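You operate a simulated robot arm through the tools that you are given. There is no shell and no other tool. Be economical: measure what you need, move in short steps, check, and stop when the job is done.

You are at the controls of a simulated two-armed robot. One attempt, no reset.

JOB
Clean the orange comb in the sonic cleaner for one minute.
Fine: put it back and end with the dial at OFF and the lid open; the other comb stays as it is.

Only the result counts: the job must be done as asked and must still hold three seconds after the hand-in. Knocking over, shifting, dropping, spilling or breaking anything else fails it. A push-on lid holds only when it is set on centred and level and pressed home; a screw cap is set on level and turned clockwise until tight.

ROBOT AND FRAMES
Two 7-joint arms with two-finger parallel grippers on one trunk that stands fixed in place. Base frame: the origin is at the foot of the trunk, x ahead of it, y to its left, z up. Units: mm, degrees, N and s.
The left shoulder is at [50, 209, 1196], the right one opposite. With the tool pointing down near the work surface each hand reaches from about 300 to 920 mm from the base axis, measured 20 degrees to its own side. Payload 4.4 kg a hand.
The TCP of each hand is the grasp point between the finger pads, 23 mm short of the fingertips. In the tool frame z runs along the fingers and y along their closing line. The gripper opens to 94 mm. The fingers are 38 mm wide and 10 mm thick; the gripper's body (54 by 96 mm) begins 39 mm behind the TCP.
Orientation is that of the tool frame in the base frame, as a unit quaternion [w, x, y, z]. With the fingers straight down and closing along the base's y, the tool's x points along the base's -x, its y along +y and its z along -z.

CONTROLS
- The arms move only by the tool servo_tool. It takes "left_deltas", "right_deltas" or both (then of equal length, played together; a hand with none holds still); each is one flat list of numbers, 7 for each row, row after row: the shift along the base's x, y, z in mm, then the turn, a rotation vector about the base's x, y, z in rad, then the opening, from 0 (shut) to 1 (fully open). In form: [x, y, z, wx, wy, wz, hand, x, y, z, wx, wy, wz, hand, ...]. A call has 1 to 20 rows; each row shifts and turns the commanded pose from where the row before left it. Rows are played at 5 a second. More than 50 mm and 8.6 degrees between two rows, or a gripper value outside its range, and nothing of the call is played. A pose out of reach is approached as far as the arm can. The call stops where the force on the tool passes 40 N (or 10 N more than at its start, if that is more) or the arm is blocked; 0.2 s more then pass. The fingers move at their own pace (about 108 mm/s each) and stop on an object; they squeeze with about 31 N. The grip force told is the motor's: it shows also when the fingers shut on nothing. Time passes only in rows, and 0.2 s behind the last, so rows that do not move let the fingers close. The reply holds the time, the measured pose of the TCP, the force on the tool along the base axes, the opening and the grip force, in the units named above and with some noise, with the torque about the TCP (base axes, N m) and any sound that the robot's microphone picked up.
- Cameras (640 x 400 px; columns grow to the right, rows downward): "scene" is now at [141.8, 52.6, 1380.4]; the picture's right is [0.57, -0.82, 0.00], its down [-0.37, -0.26, -0.89] and it looks along [0.73, 0.51, -0.45] (base axes); focal length 344 px, centre (320, 200). "left" rides on the left gripper at [86, -16, -74] in its tool frame; the picture's right is [0.18, 0.98, 0.00], its down [-0.58, 0.11, -0.81] and it looks along [-0.79, 0.15, 0.59] (tool axes); focal length 243 px, centre (320, 200). "right" rides on the right gripper at [86, 16, -74] in its tool frame; the picture's right is [-0.18, 0.98, 0.00], its down [-0.58, -0.11, -0.81] and it looks along [-0.79, -0.15, 0.59] (tool axes); focal length 243 px, centre (320, 200). There is no depth. A picture from a camera that has moved, and an enlarged one, comes with that camera's place and axes in the base frame and with its lens.
- camera(camera): a new picture of that camera. No time passes.
- move_column(by): slides the trunk up (or, below 0, down) by that many mm; the arms and the scene camera ride with it, the base frame stays. It gives what a move gives, with no picture.
- turn_head(pan, tilt): turns the head with the scene camera to pan (to the left, within 80 degrees either way) and tilt (down, from -29 to 69), counted from straight ahead of the robot. It gives what a move gives.
- enlarge(camera, box): a new picture of the part [left, top, right, bottom] of that camera's present view, enlarged. No time passes.
- sign_off(): hands the job in; it is judged then, once.

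Work in short steps. Places have to be worked out from the pictures, the camera data and where the tool is seen: move nearer, look again, correct. Check each grasp and each placing, and mend what went wrong. You have 120 turns and 74 pictures in all, those below and enlarged ones among them. Open the grippers and draw the arms clear of the work before you hand the job in, unless the task says otherwise; then end with one line.

The tools are called after "Call:" as name(argument=value, ...) on one line, values as JSON. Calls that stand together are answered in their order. servo_tool: Moves the arms, as the interface text tells. Its arguments: {"type":"object","properties":{"left_deltas":{"type":"array","items":{"type":"number"}},"right_deltas":{"type":"array","items":{"type":"number"}}},"required":[]} The other tools are called the same way: move_column (by) slides the trunk up or down; turn_head (pan, tilt) turns the head that bears the scene camera; camera (camera) takes a picture; enlarge (camera, box) takes an enlarged picture of a part of a camera's view; sign_off () hands the job in.

At the start:

```text
time_s: 0.0
left_position: [335.0, 473.8, 1220.3]
left_tcp_rot: [0.0, 0.0, 1.0, 0.0]
left_force: [-0.5, -0.3, -0.2]
left_moment: [0.03, 0.0, -0.01]
left_opening: 94.1
left_gripper_force: 0.1
right_position: [503.8, 89.8, 1234.5]
right_tcp_rot: [0.0, 0.0, 1.0, 0.0]
right_force: [0.3, 0.3, 0.4]
right_moment: [-0.03, 0.0, 0.04]
right_opening: 94.1
right_gripper_force: 0.0
trunk travel left (down, up): [-275.0, 288.0]
head pan, tilt: [34.8, 27.0]
```

scene: 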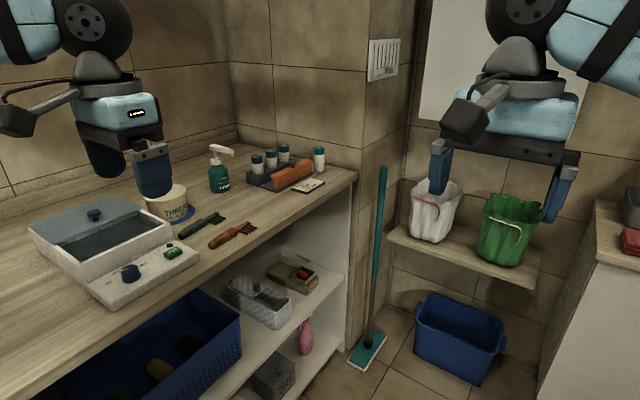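
right: 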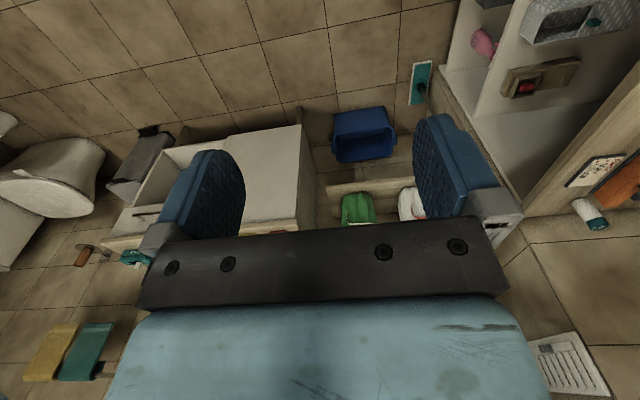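
left: 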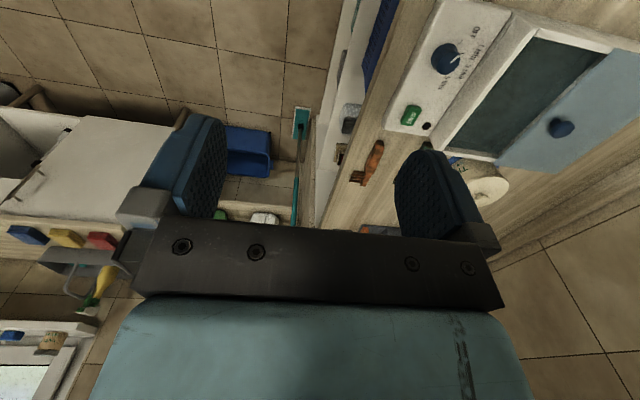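

The cleaner, with its lid apparently open, and the two combs are on the left counter. I'll look at them closer.

Call:
enlarge(camera="scene", box=[20, 180, 260, 330])

Call:
enlarge(camera="left", box=[340, 0, 640, 188])

```text
2.67 times, centred on (140, 255) of scene
camera zoom: at [141.8, 52.6, 1380.4], right [0.57, -0.82, 0.0], down [-0.37, -0.26, -0.89], along [0.73, 0.51, -0.45], focal length 916 px, centre (800, 53)
```

zoom: 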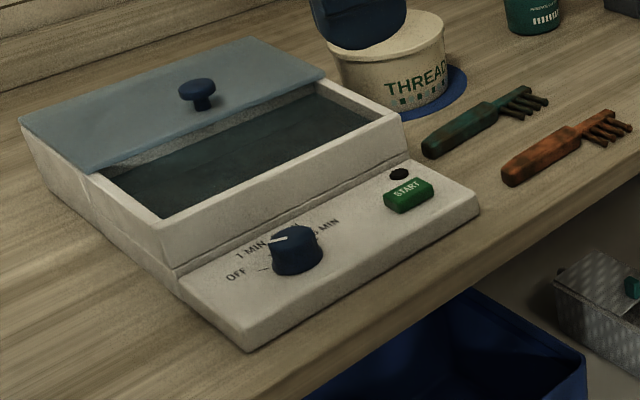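

```text
2.13 times, centred on (490, 94) of left
camera zoom: at [248.4, 458.3, 1294.0], right [-0.18, 0.98, 0.0], down [0.58, 0.11, 0.81], along [0.79, 0.15, -0.59], focal length 516 px, centre (-42, 426)
```

zoom: 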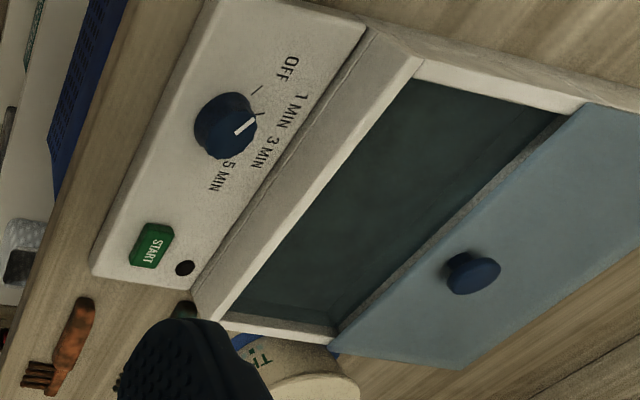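

Rough triangulation puts the dial near (360,640,968), START near (454,649,950) and the orange comb near (571,628,935). I'll turn the head toward the cleaner and lift the left arm for a clearer view.

Call:
turn_head(pan=66, tilt=36)

Call:
servo_tool(left_deltas=[-30, 30, 0, 0, 0, 0, 1, -30, 30, 0, 0, 0, 0, 1, -10, 30, 0, 0, 0, 0, 1])

Call:
camera(camera="scene")

Call:
camera(camera="left")

```text
time_s: 1.0
left_position: [335.5, 475.1, 1219.6]
left_tcp_rot: [0.0, 0.0, 1.0, 0.0]
left_force: [1.5, 0.3, -0.9]
left_moment: [-0.02, -0.01, 0.01]
left_opening: 94.0
left_gripper_force: 0.1
right_position: [503.4, 88.5, 1235.2]
right_tcp_rot: [0.0, 0.0, 1.0, 0.0]
right_force: [0.1, 0.5, 0.5]
right_moment: [-0.03, 0.0, -0.01]
right_opening: 93.9
right_gripper_force: 0.1
trunk travel left (down, up): [-275.0, 288.0]
head pan, tilt: [66.0, 36.0]
```

```text
time_s: 1.8
left_position: [265.3, 565.6, 1218.7]
left_tcp_rot: [0.0, 0.001, 1.0, 0.0]
left_force: [-0.4, 0.7, 0.2]
left_moment: [-0.02, -0.01, 0.0]
left_opening: 94.1
left_gripper_force: 0.0
right_position: [503.6, 91.8, 1234.6]
right_tcp_rot: [0.0, 0.0, 1.0, 0.0]
right_force: [0.4, 0.2, -0.1]
right_moment: [0.01, -0.01, 0.04]
right_opening: 94.2
right_gripper_force: 0.1
trunk travel left (down, up): [-275.0, 288.0]
head pan, tilt: [66.0, 36.0]
```

```text
68 pictures are left
camera scene: at [102.0, 81.1, 1366.2], right [0.91, -0.41, 0.0], down [-0.24, -0.54, -0.81], along [0.33, 0.74, -0.59], focal length 344 px, centre (320, 200)
```

scene: 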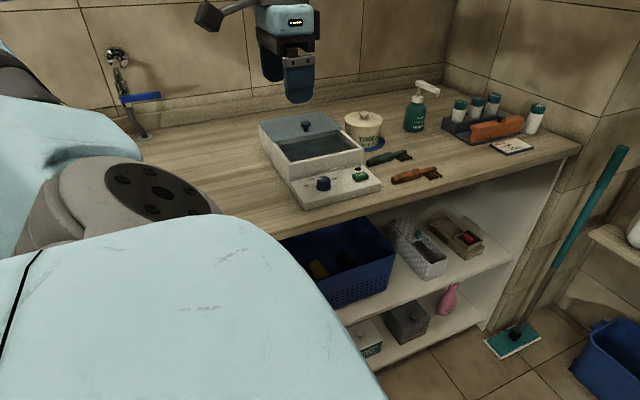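

```text
67 pictures are left
camera left: at [177.8, 549.4, 1292.9], right [-0.18, 0.98, 0.0], down [0.58, 0.11, 0.81], along [0.79, 0.15, -0.59], focal length 243 px, centre (320, 200)
```

left: 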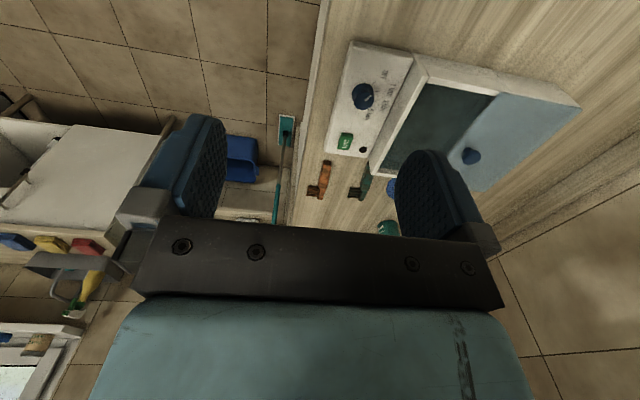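

Call:
enlarge(camera="scene", box=[250, 100, 450, 225])

Call:
enlarge(camera="left", box=[290, 20, 610, 220])

```text
3.20 times, centred on (350, 162) of scene
camera zoom: at [102.0, 81.1, 1366.2], right [0.91, -0.41, 0.0], down [-0.24, -0.54, -0.81], along [0.33, 0.74, -0.59], focal length 1100 px, centre (224, 320)
```

zoom: 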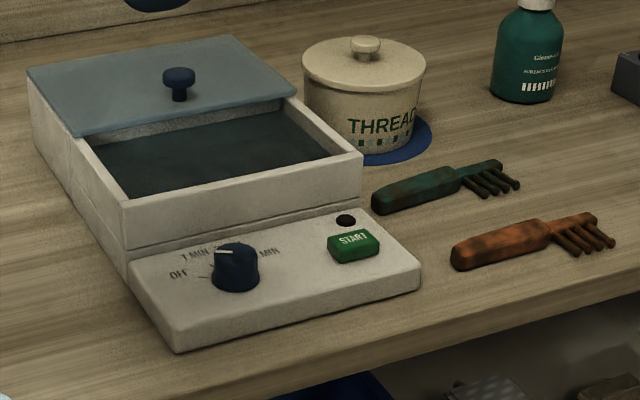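

```text
2.00 times, centred on (450, 120) of left
camera zoom: at [177.8, 549.4, 1292.9], right [-0.18, 0.98, 0.0], down [0.58, 0.11, 0.81], along [0.79, 0.15, -0.59], focal length 485 px, centre (60, 360)
```

zoom: 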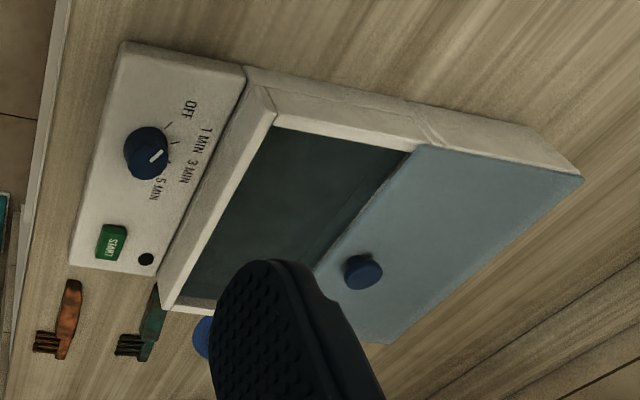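

The cleaner has a sliding lid, currently slid back; the tank rim is at z≈981 and the bath opening about x 320–485, y 728–820. The dial appears to point at 3 MIN, so I'll bring the left hand above the dial for a close look.

Call:
servo_tool(left_deltas=[21, 14, -35, 0, 0, 0, 1, 21, 14, -35, 0, 0, 0, 1, 21, 14, -35, 0, 0, 0, 1, 21, 13, -35, 0, 0, 0, 1])

Call:
camera(camera="left")

```text
time_s: 2.8
left_position: [351.0, 621.2, 1078.4]
left_tcp_rot: [0.0, 0.0, 1.0, -0.002]
left_force: [0.0, 0.3, 0.0]
left_moment: [0.01, 0.01, -0.01]
left_opening: 94.1
left_gripper_force: 0.2
right_position: [505.3, 90.1, 1234.9]
right_tcp_rot: [-0.001, 0.0, 1.0, -0.001]
right_force: [-0.2, -0.3, 0.5]
right_moment: [-0.03, 0.03, -0.01]
right_opening: 93.9
right_gripper_force: 0.0
trunk travel left (down, up): [-275.0, 288.0]
head pan, tilt: [66.0, 36.0]
```

```text
64 pictures are left
camera left: at [264.1, 604.9, 1152.0], right [-0.18, 0.98, 0.0], down [0.58, 0.11, 0.81], along [0.79, 0.15, -0.59], focal length 243 px, centre (320, 200)
```

left: 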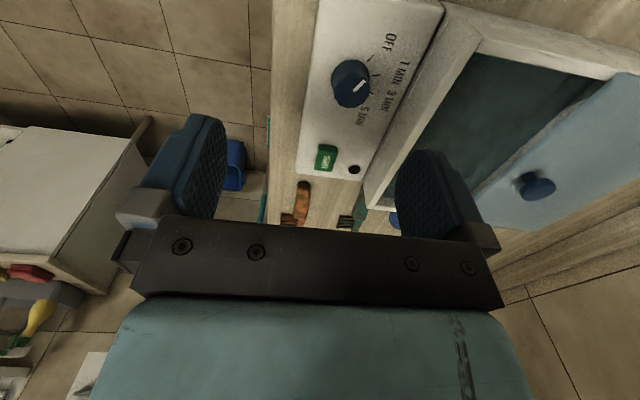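

Call:
enlarge(camera="left", box=[300, 20, 428, 100])

Call:
enlarge(camera="scene", box=[250, 100, 394, 190])

```text
5.00 times, centred on (364, 60) of left
camera zoom: at [264.1, 604.9, 1152.0], right [-0.18, 0.98, 0.0], down [0.58, 0.11, 0.81], along [0.79, 0.15, -0.59], focal length 1213 px, centre (100, 900)
```

zoom: 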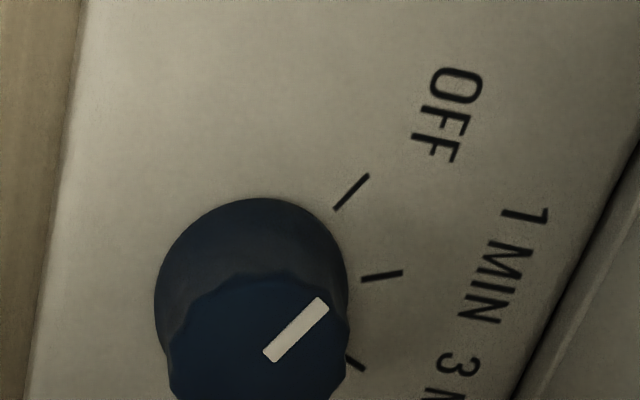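

```text
4.44 times, centred on (322, 145) of scene
camera zoom: at [103.2, 81.5, 1366.1], right [0.91, -0.41, 0.0], down [-0.24, -0.54, -0.81], along [0.33, 0.74, -0.59], focal length 1527 px, centre (311, 444)
```

zoom: 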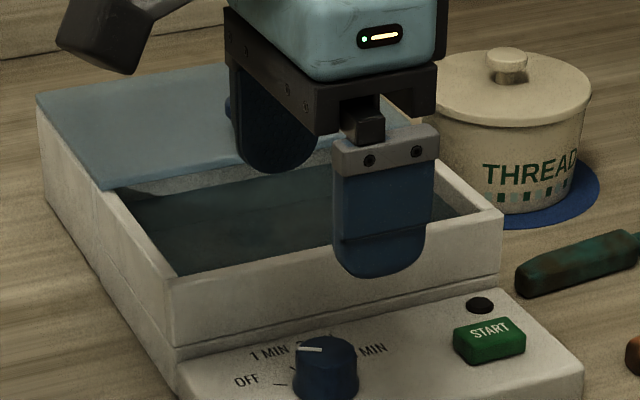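

Correcting for parallax, the pointer matches the OFF tick (≈148°), with 1 MIN about 35° clockwise and the dial centre near (364,646). Next I'll go above the orange comb for a close look.

Call:
servo_tool(left_deltas=[45, -3, 0, 0, 0, 0, 1, 45, -3, 0, 0, 0, 0, 1, 45, -2, 0, 0, 0, 0, 1, 45, -2, -18, 0, 0, 0, 1])

Call:
camera(camera="left")

Call:
camera(camera="scene")

```text
time_s: 3.8
left_position: [531.0, 609.4, 1062.4]
left_tcp_rot: [-0.001, -0.001, 1.0, 0.0]
left_force: [0.2, -0.3, -0.6]
left_moment: [0.03, 0.04, 0.01]
left_opening: 93.9
left_gripper_force: 0.2
right_position: [504.6, 89.8, 1234.8]
right_tcp_rot: [-0.001, -0.001, 1.0, 0.0]
right_force: [0.7, -0.4, 0.5]
right_moment: [0.0, -0.03, -0.02]
right_opening: 93.9
right_gripper_force: 0.0
trunk travel left (down, up): [-275.0, 288.0]
head pan, tilt: [66.0, 36.0]
```

```text
61 pictures are left
camera left: at [443.8, 593.2, 1136.0], right [-0.19, 0.98, 0.0], down [0.58, 0.11, 0.81], along [0.79, 0.15, -0.59], focal length 243 px, centre (320, 200)
```

left: 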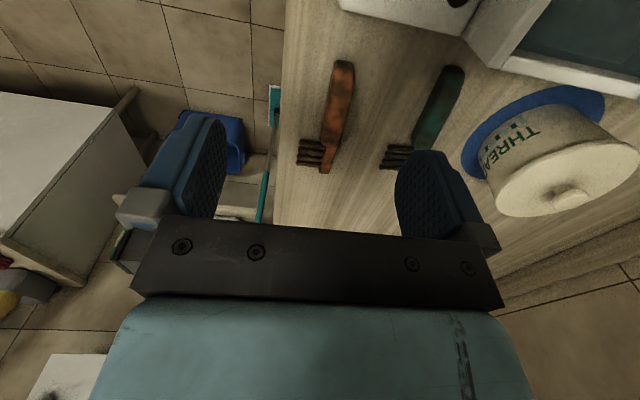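

```text
60 pictures are left
camera scene: at [103.5, 80.4, 1366.2], right [0.91, -0.41, 0.0], down [-0.24, -0.54, -0.81], along [0.33, 0.74, -0.59], focal length 344 px, centre (320, 200)
```

scene: 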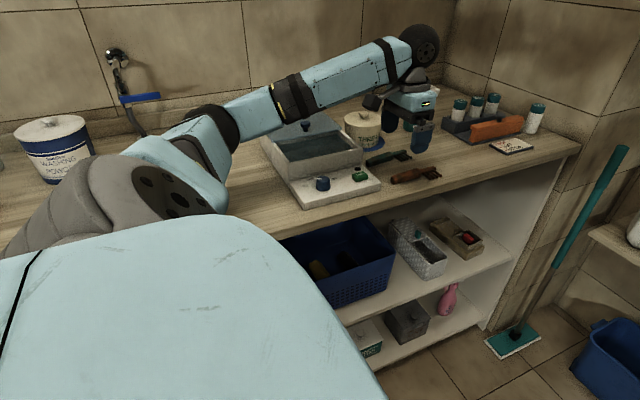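

Both views agree with the comb at z≈925: handle end (535,632), tip (667,643), yaw about +5°. I'll go above the handle, turn slightly, and narrow the fingers.

Call:
servo_tool(left_deltas=[22, 13, -20, 0, 0, 0.04, 0.7, 22, 13, -20, 0, 0, 0.04, 0.7, 0, 0, -30, 0, 0, 0, 0.7])

Call:
camera(camera="left")

Call:
enlarge(camera="scene", box=[330, 80, 490, 200])

```text
time_s: 4.6
left_position: [573.5, 634.6, 990.3]
left_tcp_rot: [-0.001, -0.041, 0.999, 0.0]
left_force: [0.2, 0.5, -0.2]
left_moment: [-0.03, 0.0, -0.01]
left_opening: 65.9
left_gripper_force: 0.1
right_position: [503.3, 90.2, 1234.7]
right_tcp_rot: [-0.001, 0.0, 1.0, 0.0]
right_force: [-0.3, -0.2, -0.8]
right_moment: [-0.01, 0.04, -0.03]
right_opening: 94.0
right_gripper_force: 0.0
trunk travel left (down, up): [-275.0, 288.0]
head pan, tilt: [66.0, 36.0]
```

```text
59 pictures are left
camera left: at [488.7, 612.4, 1065.1], right [-0.26, 0.97, 0.0], down [0.57, 0.16, 0.81], along [0.78, 0.21, -0.59], focal length 243 px, centre (320, 200)
```

left: 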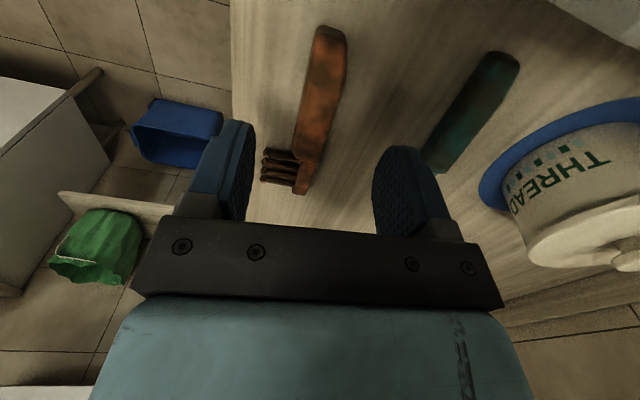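

```text
3.33 times, centred on (410, 140) of scene
camera zoom: at [102.7, 81.0, 1366.2], right [0.91, -0.41, 0.0], down [-0.24, -0.54, -0.81], along [0.33, 0.74, -0.59], focal length 1146 px, centre (20, 400)
```

zoom: 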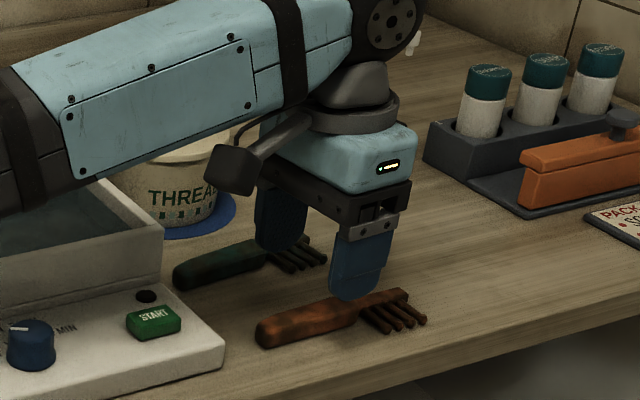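

The comb handle is centred under the TCP (≈(573,634)). I'll descend toward z≈944 with the fingers straddling it.

Call:
servo_tool(left_deltas=[0, 0, -15, 0, 0, 0, 0.7, 0, 0, -15, 0, 0, 0, 0.7, 0, 0, -10, 0, 0, 0, 0.7, 0, 0, -6, 0, 0, 0, 0.7])

Call:
enlarge(camera="scene", box=[370, 120, 466, 192])

Call:
camera(camera="left")

```text
time_s: 5.6
left_position: [573.1, 635.0, 944.9]
left_tcp_rot: [0.0, -0.041, 0.999, 0.0]
left_force: [-0.4, 0.7, 0.7]
left_moment: [-0.04, -0.02, 0.04]
left_opening: 65.9
left_gripper_force: 0.0
right_position: [503.0, 89.5, 1234.7]
right_tcp_rot: [0.0, 0.001, 1.0, 0.0]
right_force: [-0.1, 0.2, -0.1]
right_moment: [-0.03, 0.0, 0.03]
right_opening: 94.3
right_gripper_force: 0.1
trunk travel left (down, up): [-275.0, 288.0]
head pan, tilt: [66.0, 36.0]
```

```text
5.56 times, centred on (418, 156) of scene
camera zoom: at [102.3, 80.3, 1366.3], right [0.91, -0.41, 0.0], down [-0.24, -0.54, -0.81], along [0.33, 0.74, -0.59], focal length 1909 px, centre (-224, 444)
```

zoom: 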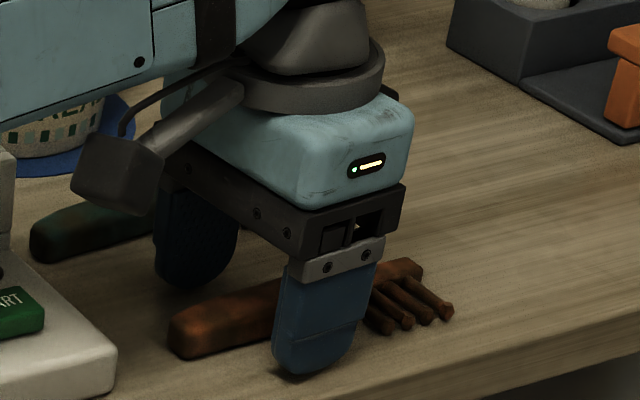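

```text
56 pictures are left
camera left: at [488.5, 612.3, 1019.9], right [-0.26, 0.96, 0.0], down [0.57, 0.15, 0.81], along [0.78, 0.21, -0.59], focal length 243 px, centre (320, 200)
```

left: 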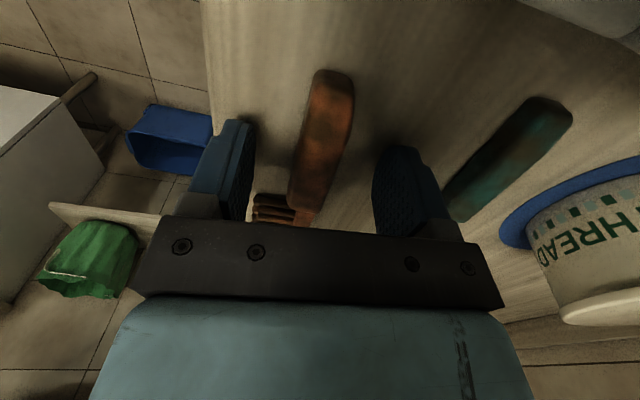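

The fingers straddle the handle. I'll shift 8 mm away from the tines, lower 3 mm, and close.

Call:
servo_tool(left_deltas=[-8, -1, -3, 0, 0, 0, 0.7, 0, 0, 0, 0, 0, 0, 0.3, 0, 0, 0, 0, 0, 0, 0, 0, 0, 0, 0, 0, 0, 0, 0, 0, 0, 0, 0, 0, 0])

Call:
enlarge(camera="scene", box=[370, 120, 466, 192])

```text
time_s: 6.8
left_position: [566.9, 634.8, 942.9]
left_tcp_rot: [0.0, -0.04, 0.999, 0.0]
left_force: [-1.2, -0.3, 0.1]
left_moment: [0.01, 0.05, 0.0]
left_opening: 20.7
left_gripper_force: 30.5
right_position: [503.6, 89.0, 1236.1]
right_tcp_rot: [0.0, 0.0, 1.0, 0.0]
right_force: [-0.4, -0.9, -0.2]
right_moment: [0.0, 0.02, -0.01]
right_opening: 93.8
right_gripper_force: 0.1
trunk travel left (down, up): [-275.0, 288.0]
head pan, tilt: [66.0, 36.0]
```

```text
5.56 times, centred on (418, 156) of scene
camera zoom: at [102.1, 80.2, 1366.3], right [0.91, -0.41, 0.0], down [-0.24, -0.54, -0.81], along [0.33, 0.74, -0.59], focal length 1909 px, centre (-224, 444)
```

zoom: 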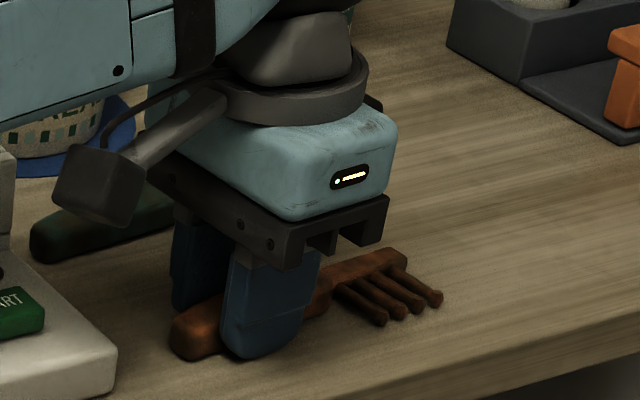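

The handle is gripped (20.7 mm, 30 N) at about (566,635,943). I'll lift straight up, then carry it over the tank, keeping clear of the jar.

Call:
servo_tool(left_deltas=[0, 0, 10, 0, 0, 0, 0, 0, 0, 40, 0, 0, 0, 0, 0, 0, 45, 0, 0, 0, 0, 0, 0, 45, 0, 0, 0, 0])

Call:
servo_tool(left_deltas=[-40, 10, 0, 0, 0, -0.04, 0, -40, 20, 0, 0, 0, -0.04, 0, -40, 20, 0, 0, 0, 0, 0, -40, 30, 0, 0, 0, 0, 0, -38, 30, 0, 0, 0, 0, 0, 0, 30, 0, 0, 0, 0, 0])

Call:
camera(camera="left")

Call:
enlarge(camera="scene", box=[240, 80, 400, 200])

```text
time_s: 7.8
left_position: [563.1, 632.8, 1083.4]
left_tcp_rot: [0.0, -0.039, 0.999, 0.0]
left_force: [0.2, 1.0, -0.2]
left_moment: [0.03, -0.02, 0.01]
left_opening: 21.0
left_gripper_force: 30.8
right_position: [502.1, 89.3, 1235.1]
right_tcp_rot: [0.001, 0.0, 1.0, 0.0]
right_force: [0.6, -0.4, 0.3]
right_moment: [0.0, 0.01, -0.01]
right_opening: 94.0
right_gripper_force: 0.1
trunk travel left (down, up): [-275.0, 288.0]
head pan, tilt: [66.0, 36.0]
```

```text
time_s: 9.2
left_position: [366.9, 773.4, 1081.8]
left_tcp_rot: [0.0, -0.001, 1.0, -0.001]
left_force: [0.2, 0.8, -1.2]
left_moment: [-0.02, 0.03, -0.01]
left_opening: 21.1
left_gripper_force: 31.0
right_position: [504.3, 89.9, 1232.9]
right_tcp_rot: [0.0, 0.0, 1.0, 0.0]
right_force: [-0.3, -0.3, 0.6]
right_moment: [-0.01, -0.01, -0.01]
right_opening: 93.9
right_gripper_force: 0.0
trunk travel left (down, up): [-275.0, 288.0]
head pan, tilt: [66.0, 36.0]
```

```text
54 pictures are left
camera left: at [279.4, 757.8, 1156.1], right [-0.18, 0.98, 0.0], down [0.58, 0.11, 0.81], along [0.79, 0.15, -0.59], focal length 243 px, centre (320, 200)
```

left: 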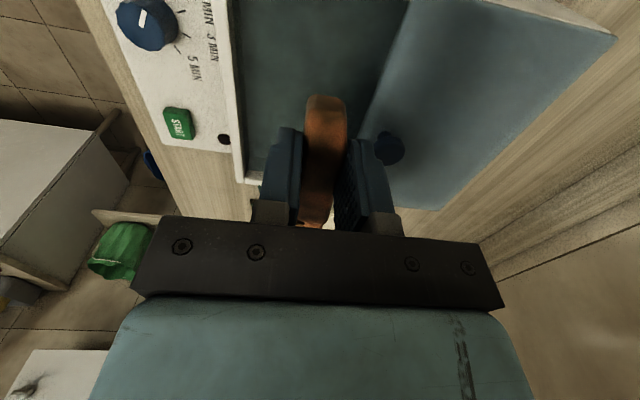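

```text
3.33 times, centred on (320, 140) of scene
camera zoom: at [102.5, 80.8, 1366.2], right [0.91, -0.41, 0.0], down [-0.24, -0.54, -0.81], along [0.33, 0.74, -0.59], focal length 1146 px, centre (320, 400)
```

zoom: 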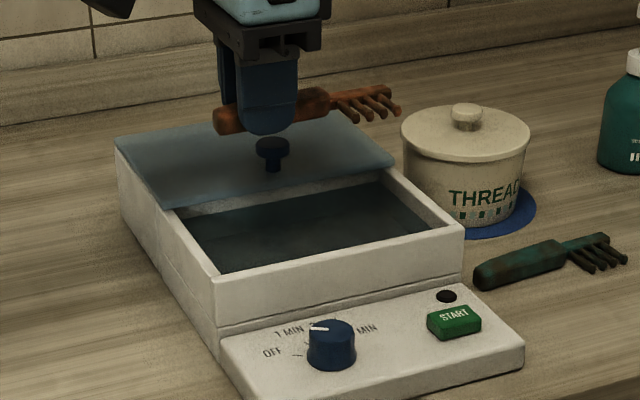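

The comb is lined up with the bath opening: x 335–467 within 318–480, y≈773 within 722–821. I'll descend in steps into the bath, watching the force.

Call:
servo_tool(left_deltas=[0, 0, -30, 0, 0, 0, 0, 0, 0, -30, 0, 0, 0, 0, 0, 0, -20, 0, 0, 0, 0, 0, 0, -10, 0, 0, 0, 0, 0, 0, -10, 0, 0, 0, 0])

Call:
enlarge(camera="scene", box=[240, 80, 400, 200])

Call:
camera(camera="left")

```text
time_s: 10.4
left_position: [366.9, 775.1, 983.2]
left_tcp_rot: [0.0, -0.001, 1.0, 0.0]
left_force: [0.4, -0.1, 0.0]
left_moment: [-0.01, 0.01, 0.03]
left_opening: 20.9
left_gripper_force: 31.0
right_position: [502.8, 90.0, 1233.6]
right_tcp_rot: [0.0, 0.0, 1.0, 0.0]
right_force: [0.1, -0.5, 0.3]
right_moment: [-0.02, -0.04, -0.01]
right_opening: 93.9
right_gripper_force: 0.1
trunk travel left (down, up): [-275.0, 288.0]
head pan, tilt: [66.0, 36.0]
```

```text
3.33 times, centred on (320, 140) of scene
camera zoom: at [102.4, 80.5, 1366.3], right [0.91, -0.41, 0.0], down [-0.24, -0.54, -0.81], along [0.33, 0.74, -0.59], focal length 1146 px, centre (320, 400)
```

zoom: 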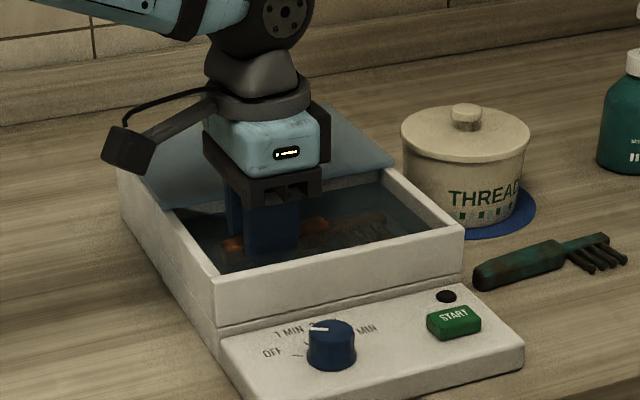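

```text
51 pictures are left
camera left: at [280.2, 758.5, 1056.0], right [-0.18, 0.98, 0.0], down [0.58, 0.11, 0.81], along [0.79, 0.15, -0.59], focal length 243 px, centre (320, 200)
```

left: 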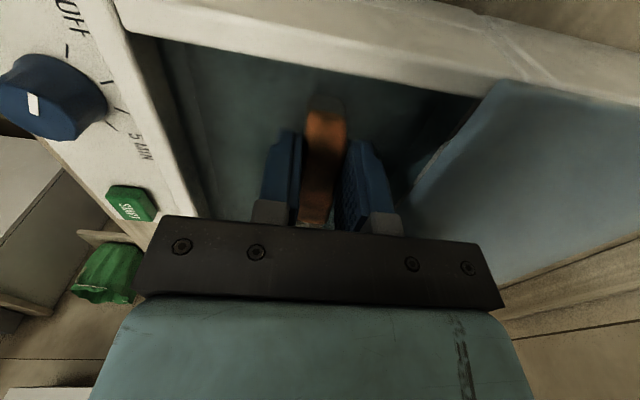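

The comb is in the liquid and clear of the walls. I'll shift 6 mm toward the front for clearance from the lid knob and lower slowly until it touches bottom.

Call:
servo_tool(left_deltas=[0, -6, 0, 0, 0, 0, 0, 0, 0, -6, 0, 0, 0, 0, 0, 0, -6, 0, 0, 0, 0, 0, 0, -4, 0, 0, 0, 0, 0, 0, -4, 0, 0, 0, 0, 0, 0, -4, 0, 0, 0, 0])

Call:
enlarge(camera="scene", box=[240, 80, 400, 200])

```text
time_s: 11.5
left_position: [367.3, 770.0, 973.2]
left_tcp_rot: [0.005, -0.001, 1.0, 0.006]
left_force: [-2.9, -7.0, 20.1]
left_moment: [-0.3, 0.69, 0.11]
left_opening: 20.2
left_gripper_force: 31.1
right_position: [501.1, 86.6, 1234.2]
right_tcp_rot: [0.001, 0.001, 1.0, 0.002]
right_force: [0.8, -0.3, 0.1]
right_moment: [-0.01, -0.02, 0.0]
right_opening: 94.1
right_gripper_force: 0.1
trunk travel left (down, up): [-275.0, 288.0]
head pan, tilt: [66.0, 36.0]
stopped in row 5 (left hand): the force on the tool passed its limit at 44 N (the readings are from after the stop); the commanded pose is now the measured one
```

```text
3.33 times, centred on (320, 140) of scene
camera zoom: at [100.2, 76.8, 1366.8], right [0.91, -0.41, 0.0], down [-0.24, -0.53, -0.81], along [0.33, 0.74, -0.58], focal length 1146 px, centre (320, 400)
```

zoom: 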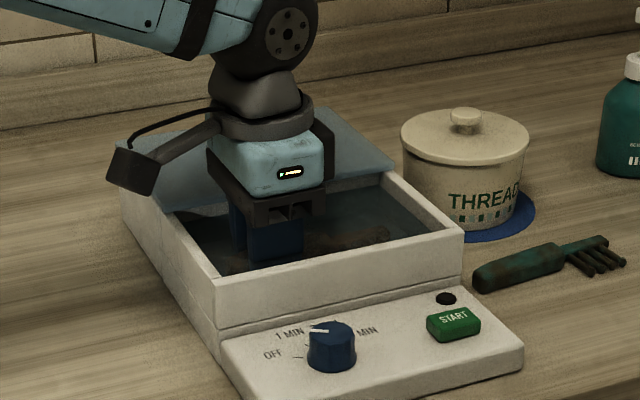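

It touched bottom at TCP z≈973 (fingertips ≈950). I'll lift 2 mm to relieve the force, then open just enough to release.

Call:
servo_tool(left_deltas=[0, 0, 2, 0, 0, 0, 0, 0, 0, 0, 0, 0, 0, 0, 0, 0, 0, 0, 0, 0, 0.4, 0, 0, 0, 0, 0, 0, 0.4])

Call:
camera(camera="left")

```text
time_s: 12.5
left_position: [367.6, 772.6, 973.0]
left_tcp_rot: [0.005, -0.002, 1.0, 0.005]
left_force: [2.2, 21.0, 27.6]
left_moment: [-0.01, 0.51, -0.36]
left_opening: 27.5
left_gripper_force: 0.1
right_position: [502.3, 87.7, 1234.4]
right_tcp_rot: [0.0, 0.0, 1.0, 0.0]
right_force: [0.1, 0.4, -0.5]
right_moment: [0.04, 0.0, 0.01]
right_opening: 94.0
right_gripper_force: 0.0
trunk travel left (down, up): [-275.0, 288.0]
head pan, tilt: [66.0, 36.0]
```

```text
49 pictures are left
camera left: at [279.7, 754.8, 1046.4], right [-0.19, 0.98, 0.01], down [0.57, 0.1, 0.81], along [0.8, 0.16, -0.58], focal length 243 px, centre (320, 200)
```

left: 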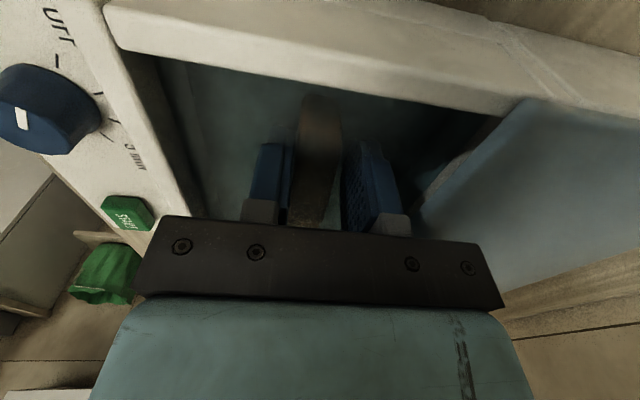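

There is still 21 N sideways and 28 N upward, and the opening reads only 27.5 mm. I'll raise a few mm with the fingers open and read again.

Call:
servo_tool(left_deltas=[0, 0, 3, 0, 0, 0, 0.4, 0, 0, 0, 0, 0, 0, 0.4])

Call:
enlarge(camera="scene", box=[240, 60, 400, 180])

```text
time_s: 13.1
left_position: [366.9, 771.4, 973.0]
left_tcp_rot: [0.003, -0.001, 1.0, 0.003]
left_force: [-1.6, 14.4, 14.4]
left_moment: [-0.06, 0.25, -0.29]
left_opening: 31.3
left_gripper_force: 0.1
right_position: [502.0, 88.9, 1234.9]
right_tcp_rot: [0.001, 0.0, 1.0, 0.001]
right_force: [-0.2, -0.6, -0.1]
right_moment: [-0.01, -0.03, -0.01]
right_opening: 94.1
right_gripper_force: 0.1
trunk travel left (down, up): [-275.0, 288.0]
head pan, tilt: [66.0, 36.0]
```

```text
3.33 times, centred on (320, 120) of scene
camera zoom: at [101.1, 79.8, 1366.3], right [0.91, -0.41, 0.0], down [-0.24, -0.54, -0.81], along [0.33, 0.74, -0.59], focal length 1146 px, centre (320, 467)
```

zoom: 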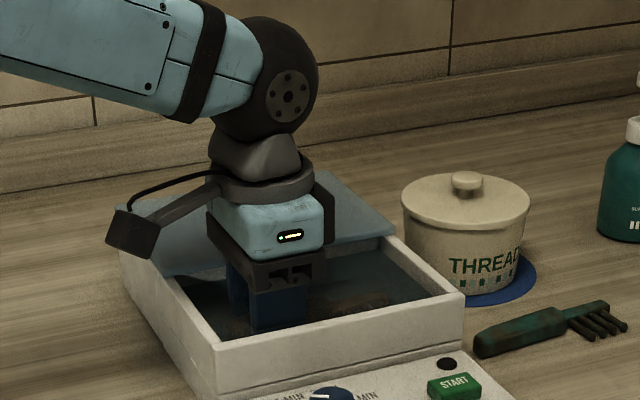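

The force falls as I rise, so the fingertips were pressed on the floor and friction held the fingers. I'll raise a bit more with the fingers opening.

Call:
servo_tool(left_deltas=[0, 0, 3, 0, 0, 0, 0.4, 0, 0, 1, 0, 0, 0, 0.45, 0, 0, 0, 0, 0, 0, 0.45])

Call:
camera(camera="left")

```text
time_s: 13.9
left_position: [369.9, 770.7, 975.1]
left_tcp_rot: [0.004, -0.001, 1.0, 0.003]
left_force: [-0.1, 0.6, -0.6]
left_moment: [0.01, -0.04, 0.02]
left_opening: 42.1
left_gripper_force: 0.0
right_position: [503.1, 89.0, 1235.2]
right_tcp_rot: [0.0, 0.0, 1.0, 0.0]
right_force: [-0.2, -0.6, 0.2]
right_moment: [0.0, 0.03, 0.0]
right_opening: 94.0
right_gripper_force: 0.0
trunk travel left (down, up): [-275.0, 288.0]
head pan, tilt: [66.0, 36.0]
```

```text
47 pictures are left
camera left: at [281.1, 753.9, 1050.2], right [-0.19, 0.98, 0.0], down [0.58, 0.11, 0.81], along [0.8, 0.15, -0.59], focal length 243 px, centre (320, 200)
```

left: 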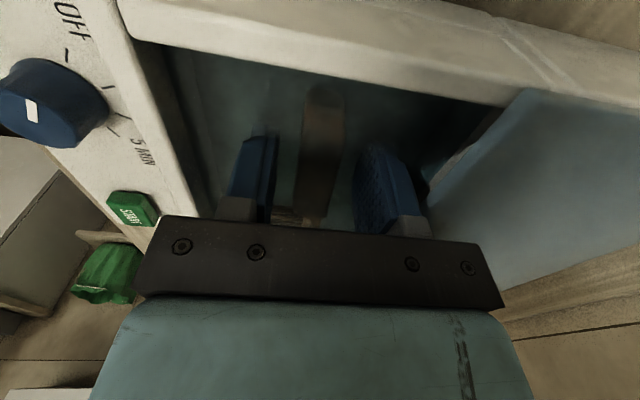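

Released, with the fingers free and the comb lying in the bath. I'll rise straight out.

Call:
servo_tool(left_deltas=[0, 0, 10, 0, 0, 0, 0.45, 0, 0, 30, 0, 0, 0, 0.45, 0, 0, 45, 0, 0, 0, 0.45, 0, 0, 45, 0, 0, 0, 0.45])

Call:
enlarge(camera="scene", box=[240, 90, 400, 210])

Call:
camera(camera="left")

```text
time_s: 14.9
left_position: [367.7, 771.1, 1107.4]
left_tcp_rot: [0.003, -0.001, 1.0, 0.004]
left_force: [-0.6, -0.3, -0.3]
left_moment: [0.01, 0.02, 0.0]
left_opening: 42.3
left_gripper_force: 0.1
right_position: [503.8, 89.1, 1234.9]
right_tcp_rot: [0.0, 0.0, 1.0, 0.0]
right_force: [-0.4, -1.0, -0.3]
right_moment: [0.04, -0.02, -0.01]
right_opening: 94.2
right_gripper_force: 0.1
trunk travel left (down, up): [-275.0, 288.0]
head pan, tilt: [66.0, 36.0]
```

```text
3.33 times, centred on (320, 150) of scene
camera zoom: at [101.7, 79.5, 1366.4], right [0.91, -0.41, 0.0], down [-0.24, -0.54, -0.81], along [0.33, 0.74, -0.59], focal length 1146 px, centre (320, 367)
```

zoom: 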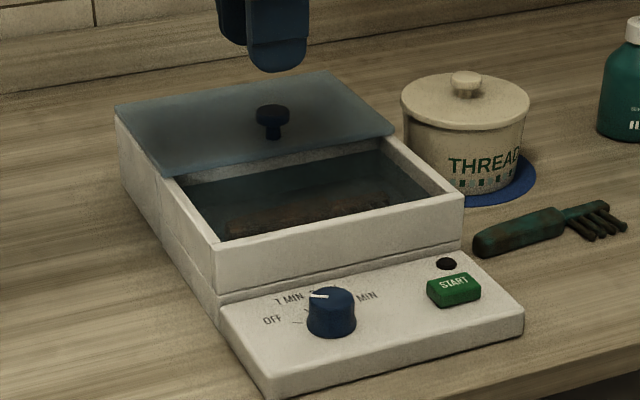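

```text
45 pictures are left
camera left: at [281.0, 753.3, 1181.5], right [-0.19, 0.98, 0.01], down [0.58, 0.1, 0.81], along [0.8, 0.15, -0.59], focal length 243 px, centre (320, 200)
```

left: 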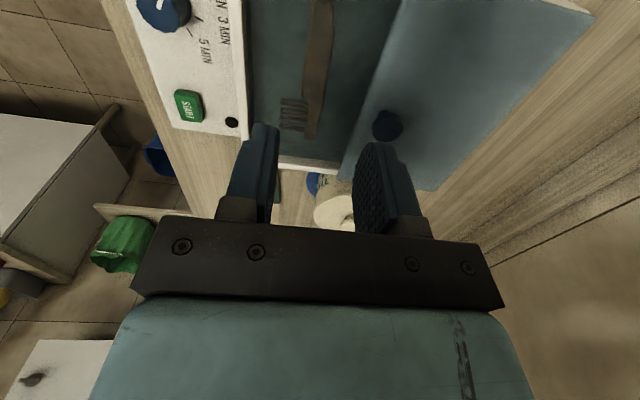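

The comb is in the bath. The lid knob triangulates to about (400,834), top z≈1010. I'll close the lid while cleaning, as the machine may need it, so I move above the knob with the fingers straddling it in y.

Call:
servo_tool(left_deltas=[16, 30, -10, -0.008, 0.006, 0, 0.5, 16, 33, -25, 0, 0, 0, 0.5])

Call:
camera(camera="left")

Call:
enlarge(camera="scene", box=[240, 70, 400, 190])

```text
time_s: 15.5
left_position: [401.4, 834.7, 1070.9]
left_tcp_rot: [0.0, -0.001, 1.0, -0.001]
left_force: [0.7, 0.7, -1.1]
left_moment: [-0.04, 0.0, 0.02]
left_opening: 46.9
left_gripper_force: 0.0
right_position: [503.9, 92.0, 1235.2]
right_tcp_rot: [-0.001, 0.0, 1.0, 0.0]
right_force: [0.1, -0.3, 0.1]
right_moment: [-0.01, -0.02, -0.03]
right_opening: 93.9
right_gripper_force: 0.1
trunk travel left (down, up): [-275.0, 288.0]
head pan, tilt: [66.0, 36.0]
```

```text
44 pictures are left
camera left: at [314.9, 818.4, 1144.8], right [-0.19, 0.98, 0.0], down [0.58, 0.11, 0.81], along [0.79, 0.15, -0.59], focal length 243 px, centre (320, 200)
```

left: 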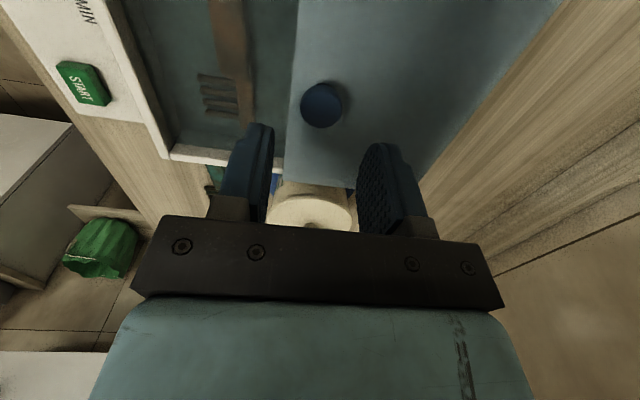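

```text
3.33 times, centred on (320, 130) of scene
camera zoom: at [103.0, 81.7, 1366.1], right [0.91, -0.41, 0.0], down [-0.24, -0.54, -0.81], along [0.33, 0.74, -0.59], focal length 1146 px, centre (320, 433)
```

zoom: 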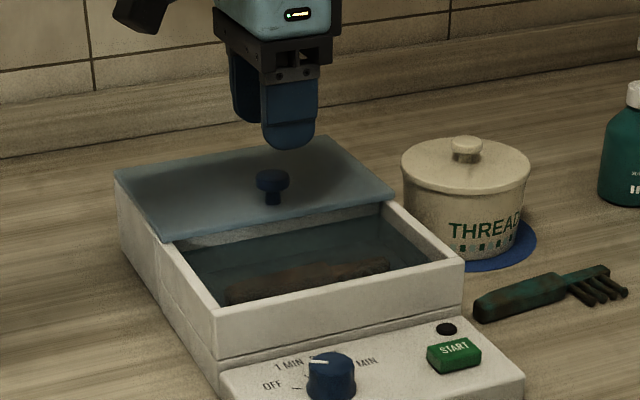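

The knob is at (400,835), right under the TCP. I'll descend to z≈1011 (tips ≈988, just above the lid) and look before closing.

Call:
servo_tool(left_deltas=[-1, 0, -30, 0, 0, 0, 0.5, 0, 0, -20, 0, 0, 0, 0.5, 0, 0, -9, 0, 0, 0, 0.5, 0, 0, 0, 0, 0, 0, 0.5])

Call:
enlarge(camera="scene", box=[270, 80, 350, 140])

Call:
camera(camera="left")

```text
time_s: 16.5
left_position: [398.9, 833.0, 1015.5]
left_tcp_rot: [0.001, -0.001, 1.0, 0.001]
left_force: [3.8, 0.2, 13.4]
left_moment: [0.39, 0.17, -0.14]
left_opening: 47.0
left_gripper_force: 0.6
right_position: [504.3, 88.4, 1236.1]
right_tcp_rot: [0.0, 0.0, 1.0, 0.001]
right_force: [-0.3, 0.6, 0.8]
right_moment: [-0.03, 0.03, -0.01]
right_opening: 94.1
right_gripper_force: 0.1
trunk travel left (down, up): [-275.0, 288.0]
head pan, tilt: [66.0, 36.0]
```

```text
6.67 times, centred on (310, 110) of scene
camera zoom: at [101.8, 78.3, 1366.7], right [0.91, -0.41, 0.0], down [-0.24, -0.54, -0.81], along [0.33, 0.74, -0.59], focal length 2291 px, centre (387, 800)
```

zoom: 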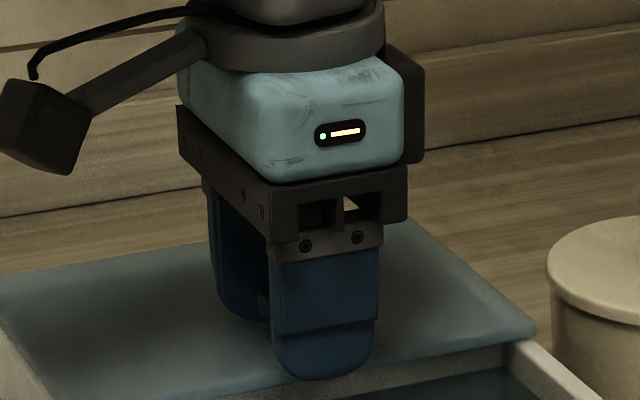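

```text
41 pictures are left
camera left: at [312.9, 816.4, 1090.8], right [-0.19, 0.98, 0.0], down [0.58, 0.11, 0.81], along [0.79, 0.15, -0.59], focal length 243 px, centre (320, 200)
```

left: 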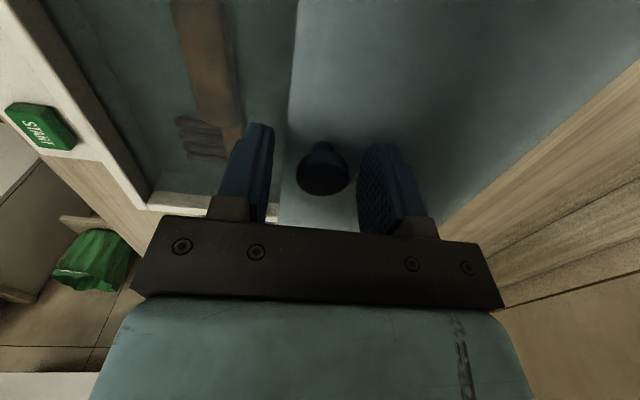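

The fingertips touched the lid (13 N; lid top ≈992). I'll raise 8 mm in command and close on the knob.

Call:
servo_tool(left_deltas=[0, 1, 8, 0, 0, 0, 0.5, 0, 0, 0, 0, 0, 0, 0.35, 0, 0, 0, 0, 0, 0, 0, 0, 0, 0, 0, 0, 0, 0])

Call:
camera(camera="left")

```text
time_s: 17.5
left_position: [399.0, 835.4, 1022.3]
left_tcp_rot: [-0.001, 0.0, 1.0, 0.0]
left_force: [-3.6, -1.1, -2.2]
left_moment: [0.19, 0.85, 0.0]
left_opening: 25.9
left_gripper_force: 45.5
right_position: [503.1, 90.6, 1233.6]
right_tcp_rot: [0.001, 0.001, 1.0, 0.0]
right_force: [0.6, -1.1, 0.0]
right_moment: [0.0, -0.02, 0.02]
right_opening: 94.1
right_gripper_force: 0.0
trunk travel left (down, up): [-275.0, 288.0]
head pan, tilt: [66.0, 36.0]
```

```text
40 pictures are left
camera left: at [312.6, 818.7, 1095.3], right [-0.19, 0.98, 0.0], down [0.58, 0.11, 0.81], along [0.79, 0.15, -0.59], focal length 243 px, centre (320, 200)
```

left: 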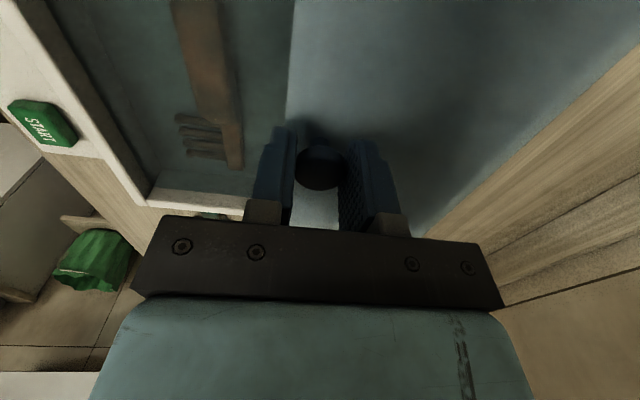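

The knob is gripped (25.9 mm). I'll try sliding the lid forward 20 mm toward -y and watch the force.

Call:
servo_tool(left_deltas=[0, -5, 0, 0, 0, 0, 0, 0, -5, 0, 0, 0, 0, 0, 0, -5, 0, 0, 0, 0, 0, 0, -5, 0, 0, 0, 0, 0])

Call:
enlarge(camera="scene", box=[240, 80, 400, 200])

```text
time_s: 18.5
left_position: [399.3, 815.9, 1020.5]
left_tcp_rot: [0.001, -0.001, 1.0, -0.002]
left_force: [-3.1, -0.4, -2.7]
left_moment: [0.15, 0.73, 0.03]
left_opening: 25.9
left_gripper_force: 45.1
right_position: [503.4, 90.4, 1234.3]
right_tcp_rot: [-0.001, 0.001, 1.0, 0.0]
right_force: [0.1, 0.1, -0.7]
right_moment: [0.0, 0.01, 0.04]
right_opening: 93.9
right_gripper_force: 0.1
trunk travel left (down, up): [-275.0, 288.0]
head pan, tilt: [66.0, 36.0]
```

```text
3.33 times, centred on (320, 140) of scene
camera zoom: at [102.1, 80.6, 1366.3], right [0.91, -0.41, 0.0], down [-0.24, -0.54, -0.81], along [0.33, 0.74, -0.59], focal length 1146 px, centre (320, 400)
```

zoom: 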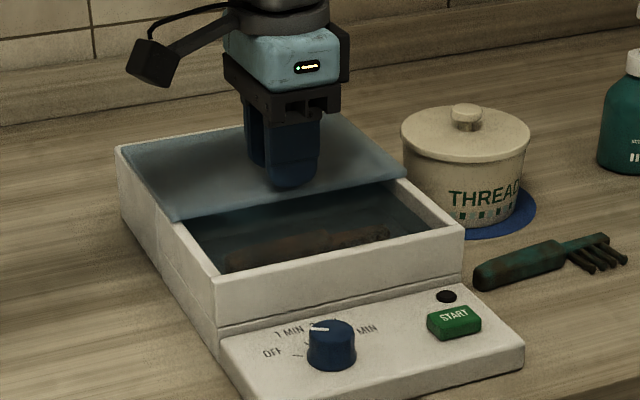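

The lid slides freely on its rails. I'll continue forward, slowing near the end to feel the stop.

Call:
servo_tool(left_deltas=[0, -10, 0, 0, 0, 0, 0, 0, -10, 0, 0, 0, 0, 0, 0, -10, 0, 0, 0, 0, 0, 0, -10, 0, 0, 0, 0, 0, 0, -10, 0, 0, 0, 0, 0, 0, -10, 0, 0, 0, 0, 0, 0, -5, 0, 0, 0, 0, 0, 0, -5, 0, 0, 0, 0, 0])

Call:
enlarge(camera="scene", box=[240, 80, 400, 200])

```text
time_s: 20.3
left_position: [400.1, 745.5, 1021.9]
left_tcp_rot: [-0.001, 0.0, 1.0, -0.001]
left_force: [-0.7, 0.8, -3.2]
left_moment: [0.13, 0.12, 0.05]
left_opening: 25.8
left_gripper_force: 44.5
right_position: [502.1, 89.2, 1234.9]
right_tcp_rot: [0.001, 0.0, 1.0, 0.0]
right_force: [-0.2, -0.8, 0.9]
right_moment: [-0.02, -0.01, 0.03]
right_opening: 93.9
right_gripper_force: 0.2
trunk travel left (down, up): [-275.0, 288.0]
head pan, tilt: [66.0, 36.0]
```

```text
3.33 times, centred on (320, 140) of scene
camera zoom: at [102.2, 80.7, 1366.3], right [0.91, -0.41, 0.0], down [-0.24, -0.54, -0.81], along [0.33, 0.74, -0.59], focal length 1146 px, centre (320, 400)
```

zoom: 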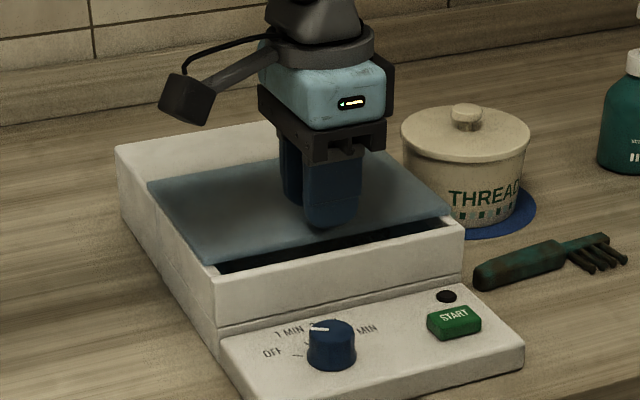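

About 20 mm of gap remains at the front. I'll continue in small steps until it stops.

Call:
servo_tool(left_deltas=[0, -4, 0, 0, 0, 0, 0, 0, -4, 0, 0, 0, 0, 0, 0, -4, 0, 0, 0, 0, 0, 0, -3, 0, 0, 0, 0, 0, 0, -3, 0, 0, 0, 0, 0])

Call:
enlarge(camera="scene", box=[240, 80, 400, 200])

```text
time_s: 21.5
left_position: [399.5, 727.7, 1020.8]
left_tcp_rot: [0.001, 0.0, 1.0, -0.001]
left_force: [-0.7, -1.1, -3.1]
left_moment: [0.13, -0.31, 0.0]
left_opening: 25.7
left_gripper_force: 44.9
right_position: [502.8, 89.2, 1234.2]
right_tcp_rot: [0.0, 0.0, 1.0, 0.0]
right_force: [0.0, -0.1, 0.3]
right_moment: [-0.01, 0.03, 0.02]
right_opening: 94.0
right_gripper_force: 0.0
trunk travel left (down, up): [-275.0, 288.0]
head pan, tilt: [66.0, 36.0]
```

```text
3.33 times, centred on (320, 140) of scene
camera zoom: at [102.2, 80.5, 1366.3], right [0.91, -0.41, 0.0], down [-0.24, -0.54, -0.81], along [0.33, 0.74, -0.59], focal length 1146 px, centre (320, 400)
```

zoom: 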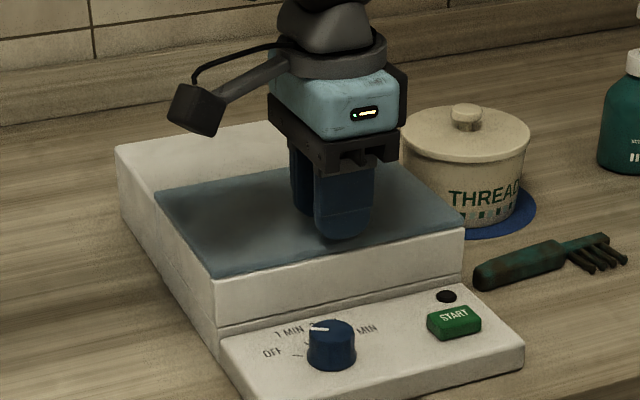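

The lid looks flush with the front edge. I'll nudge a few more mm to find the end stop.

Call:
servo_tool(left_deltas=[0, -2, 0, 0, 0, 0, 0, 0, -2, 0, 0, 0, 0, 0, 0, 0, 0, 0, 0, 0, 0])

```text
time_s: 22.3
left_position: [399.3, 724.7, 1021.1]
left_tcp_rot: [0.001, -0.002, 1.0, -0.001]
left_force: [1.4, 9.8, -1.1]
left_moment: [0.34, 0.24, 0.03]
left_opening: 25.5
left_gripper_force: 45.0
right_position: [504.1, 91.0, 1234.1]
right_tcp_rot: [0.0, 0.001, 1.0, -0.001]
right_force: [0.0, -0.4, 0.1]
right_moment: [-0.02, 0.03, -0.02]
right_opening: 94.1
right_gripper_force: 0.2
trunk travel left (down, up): [-275.0, 288.0]
head pan, tilt: [66.0, 36.0]
```

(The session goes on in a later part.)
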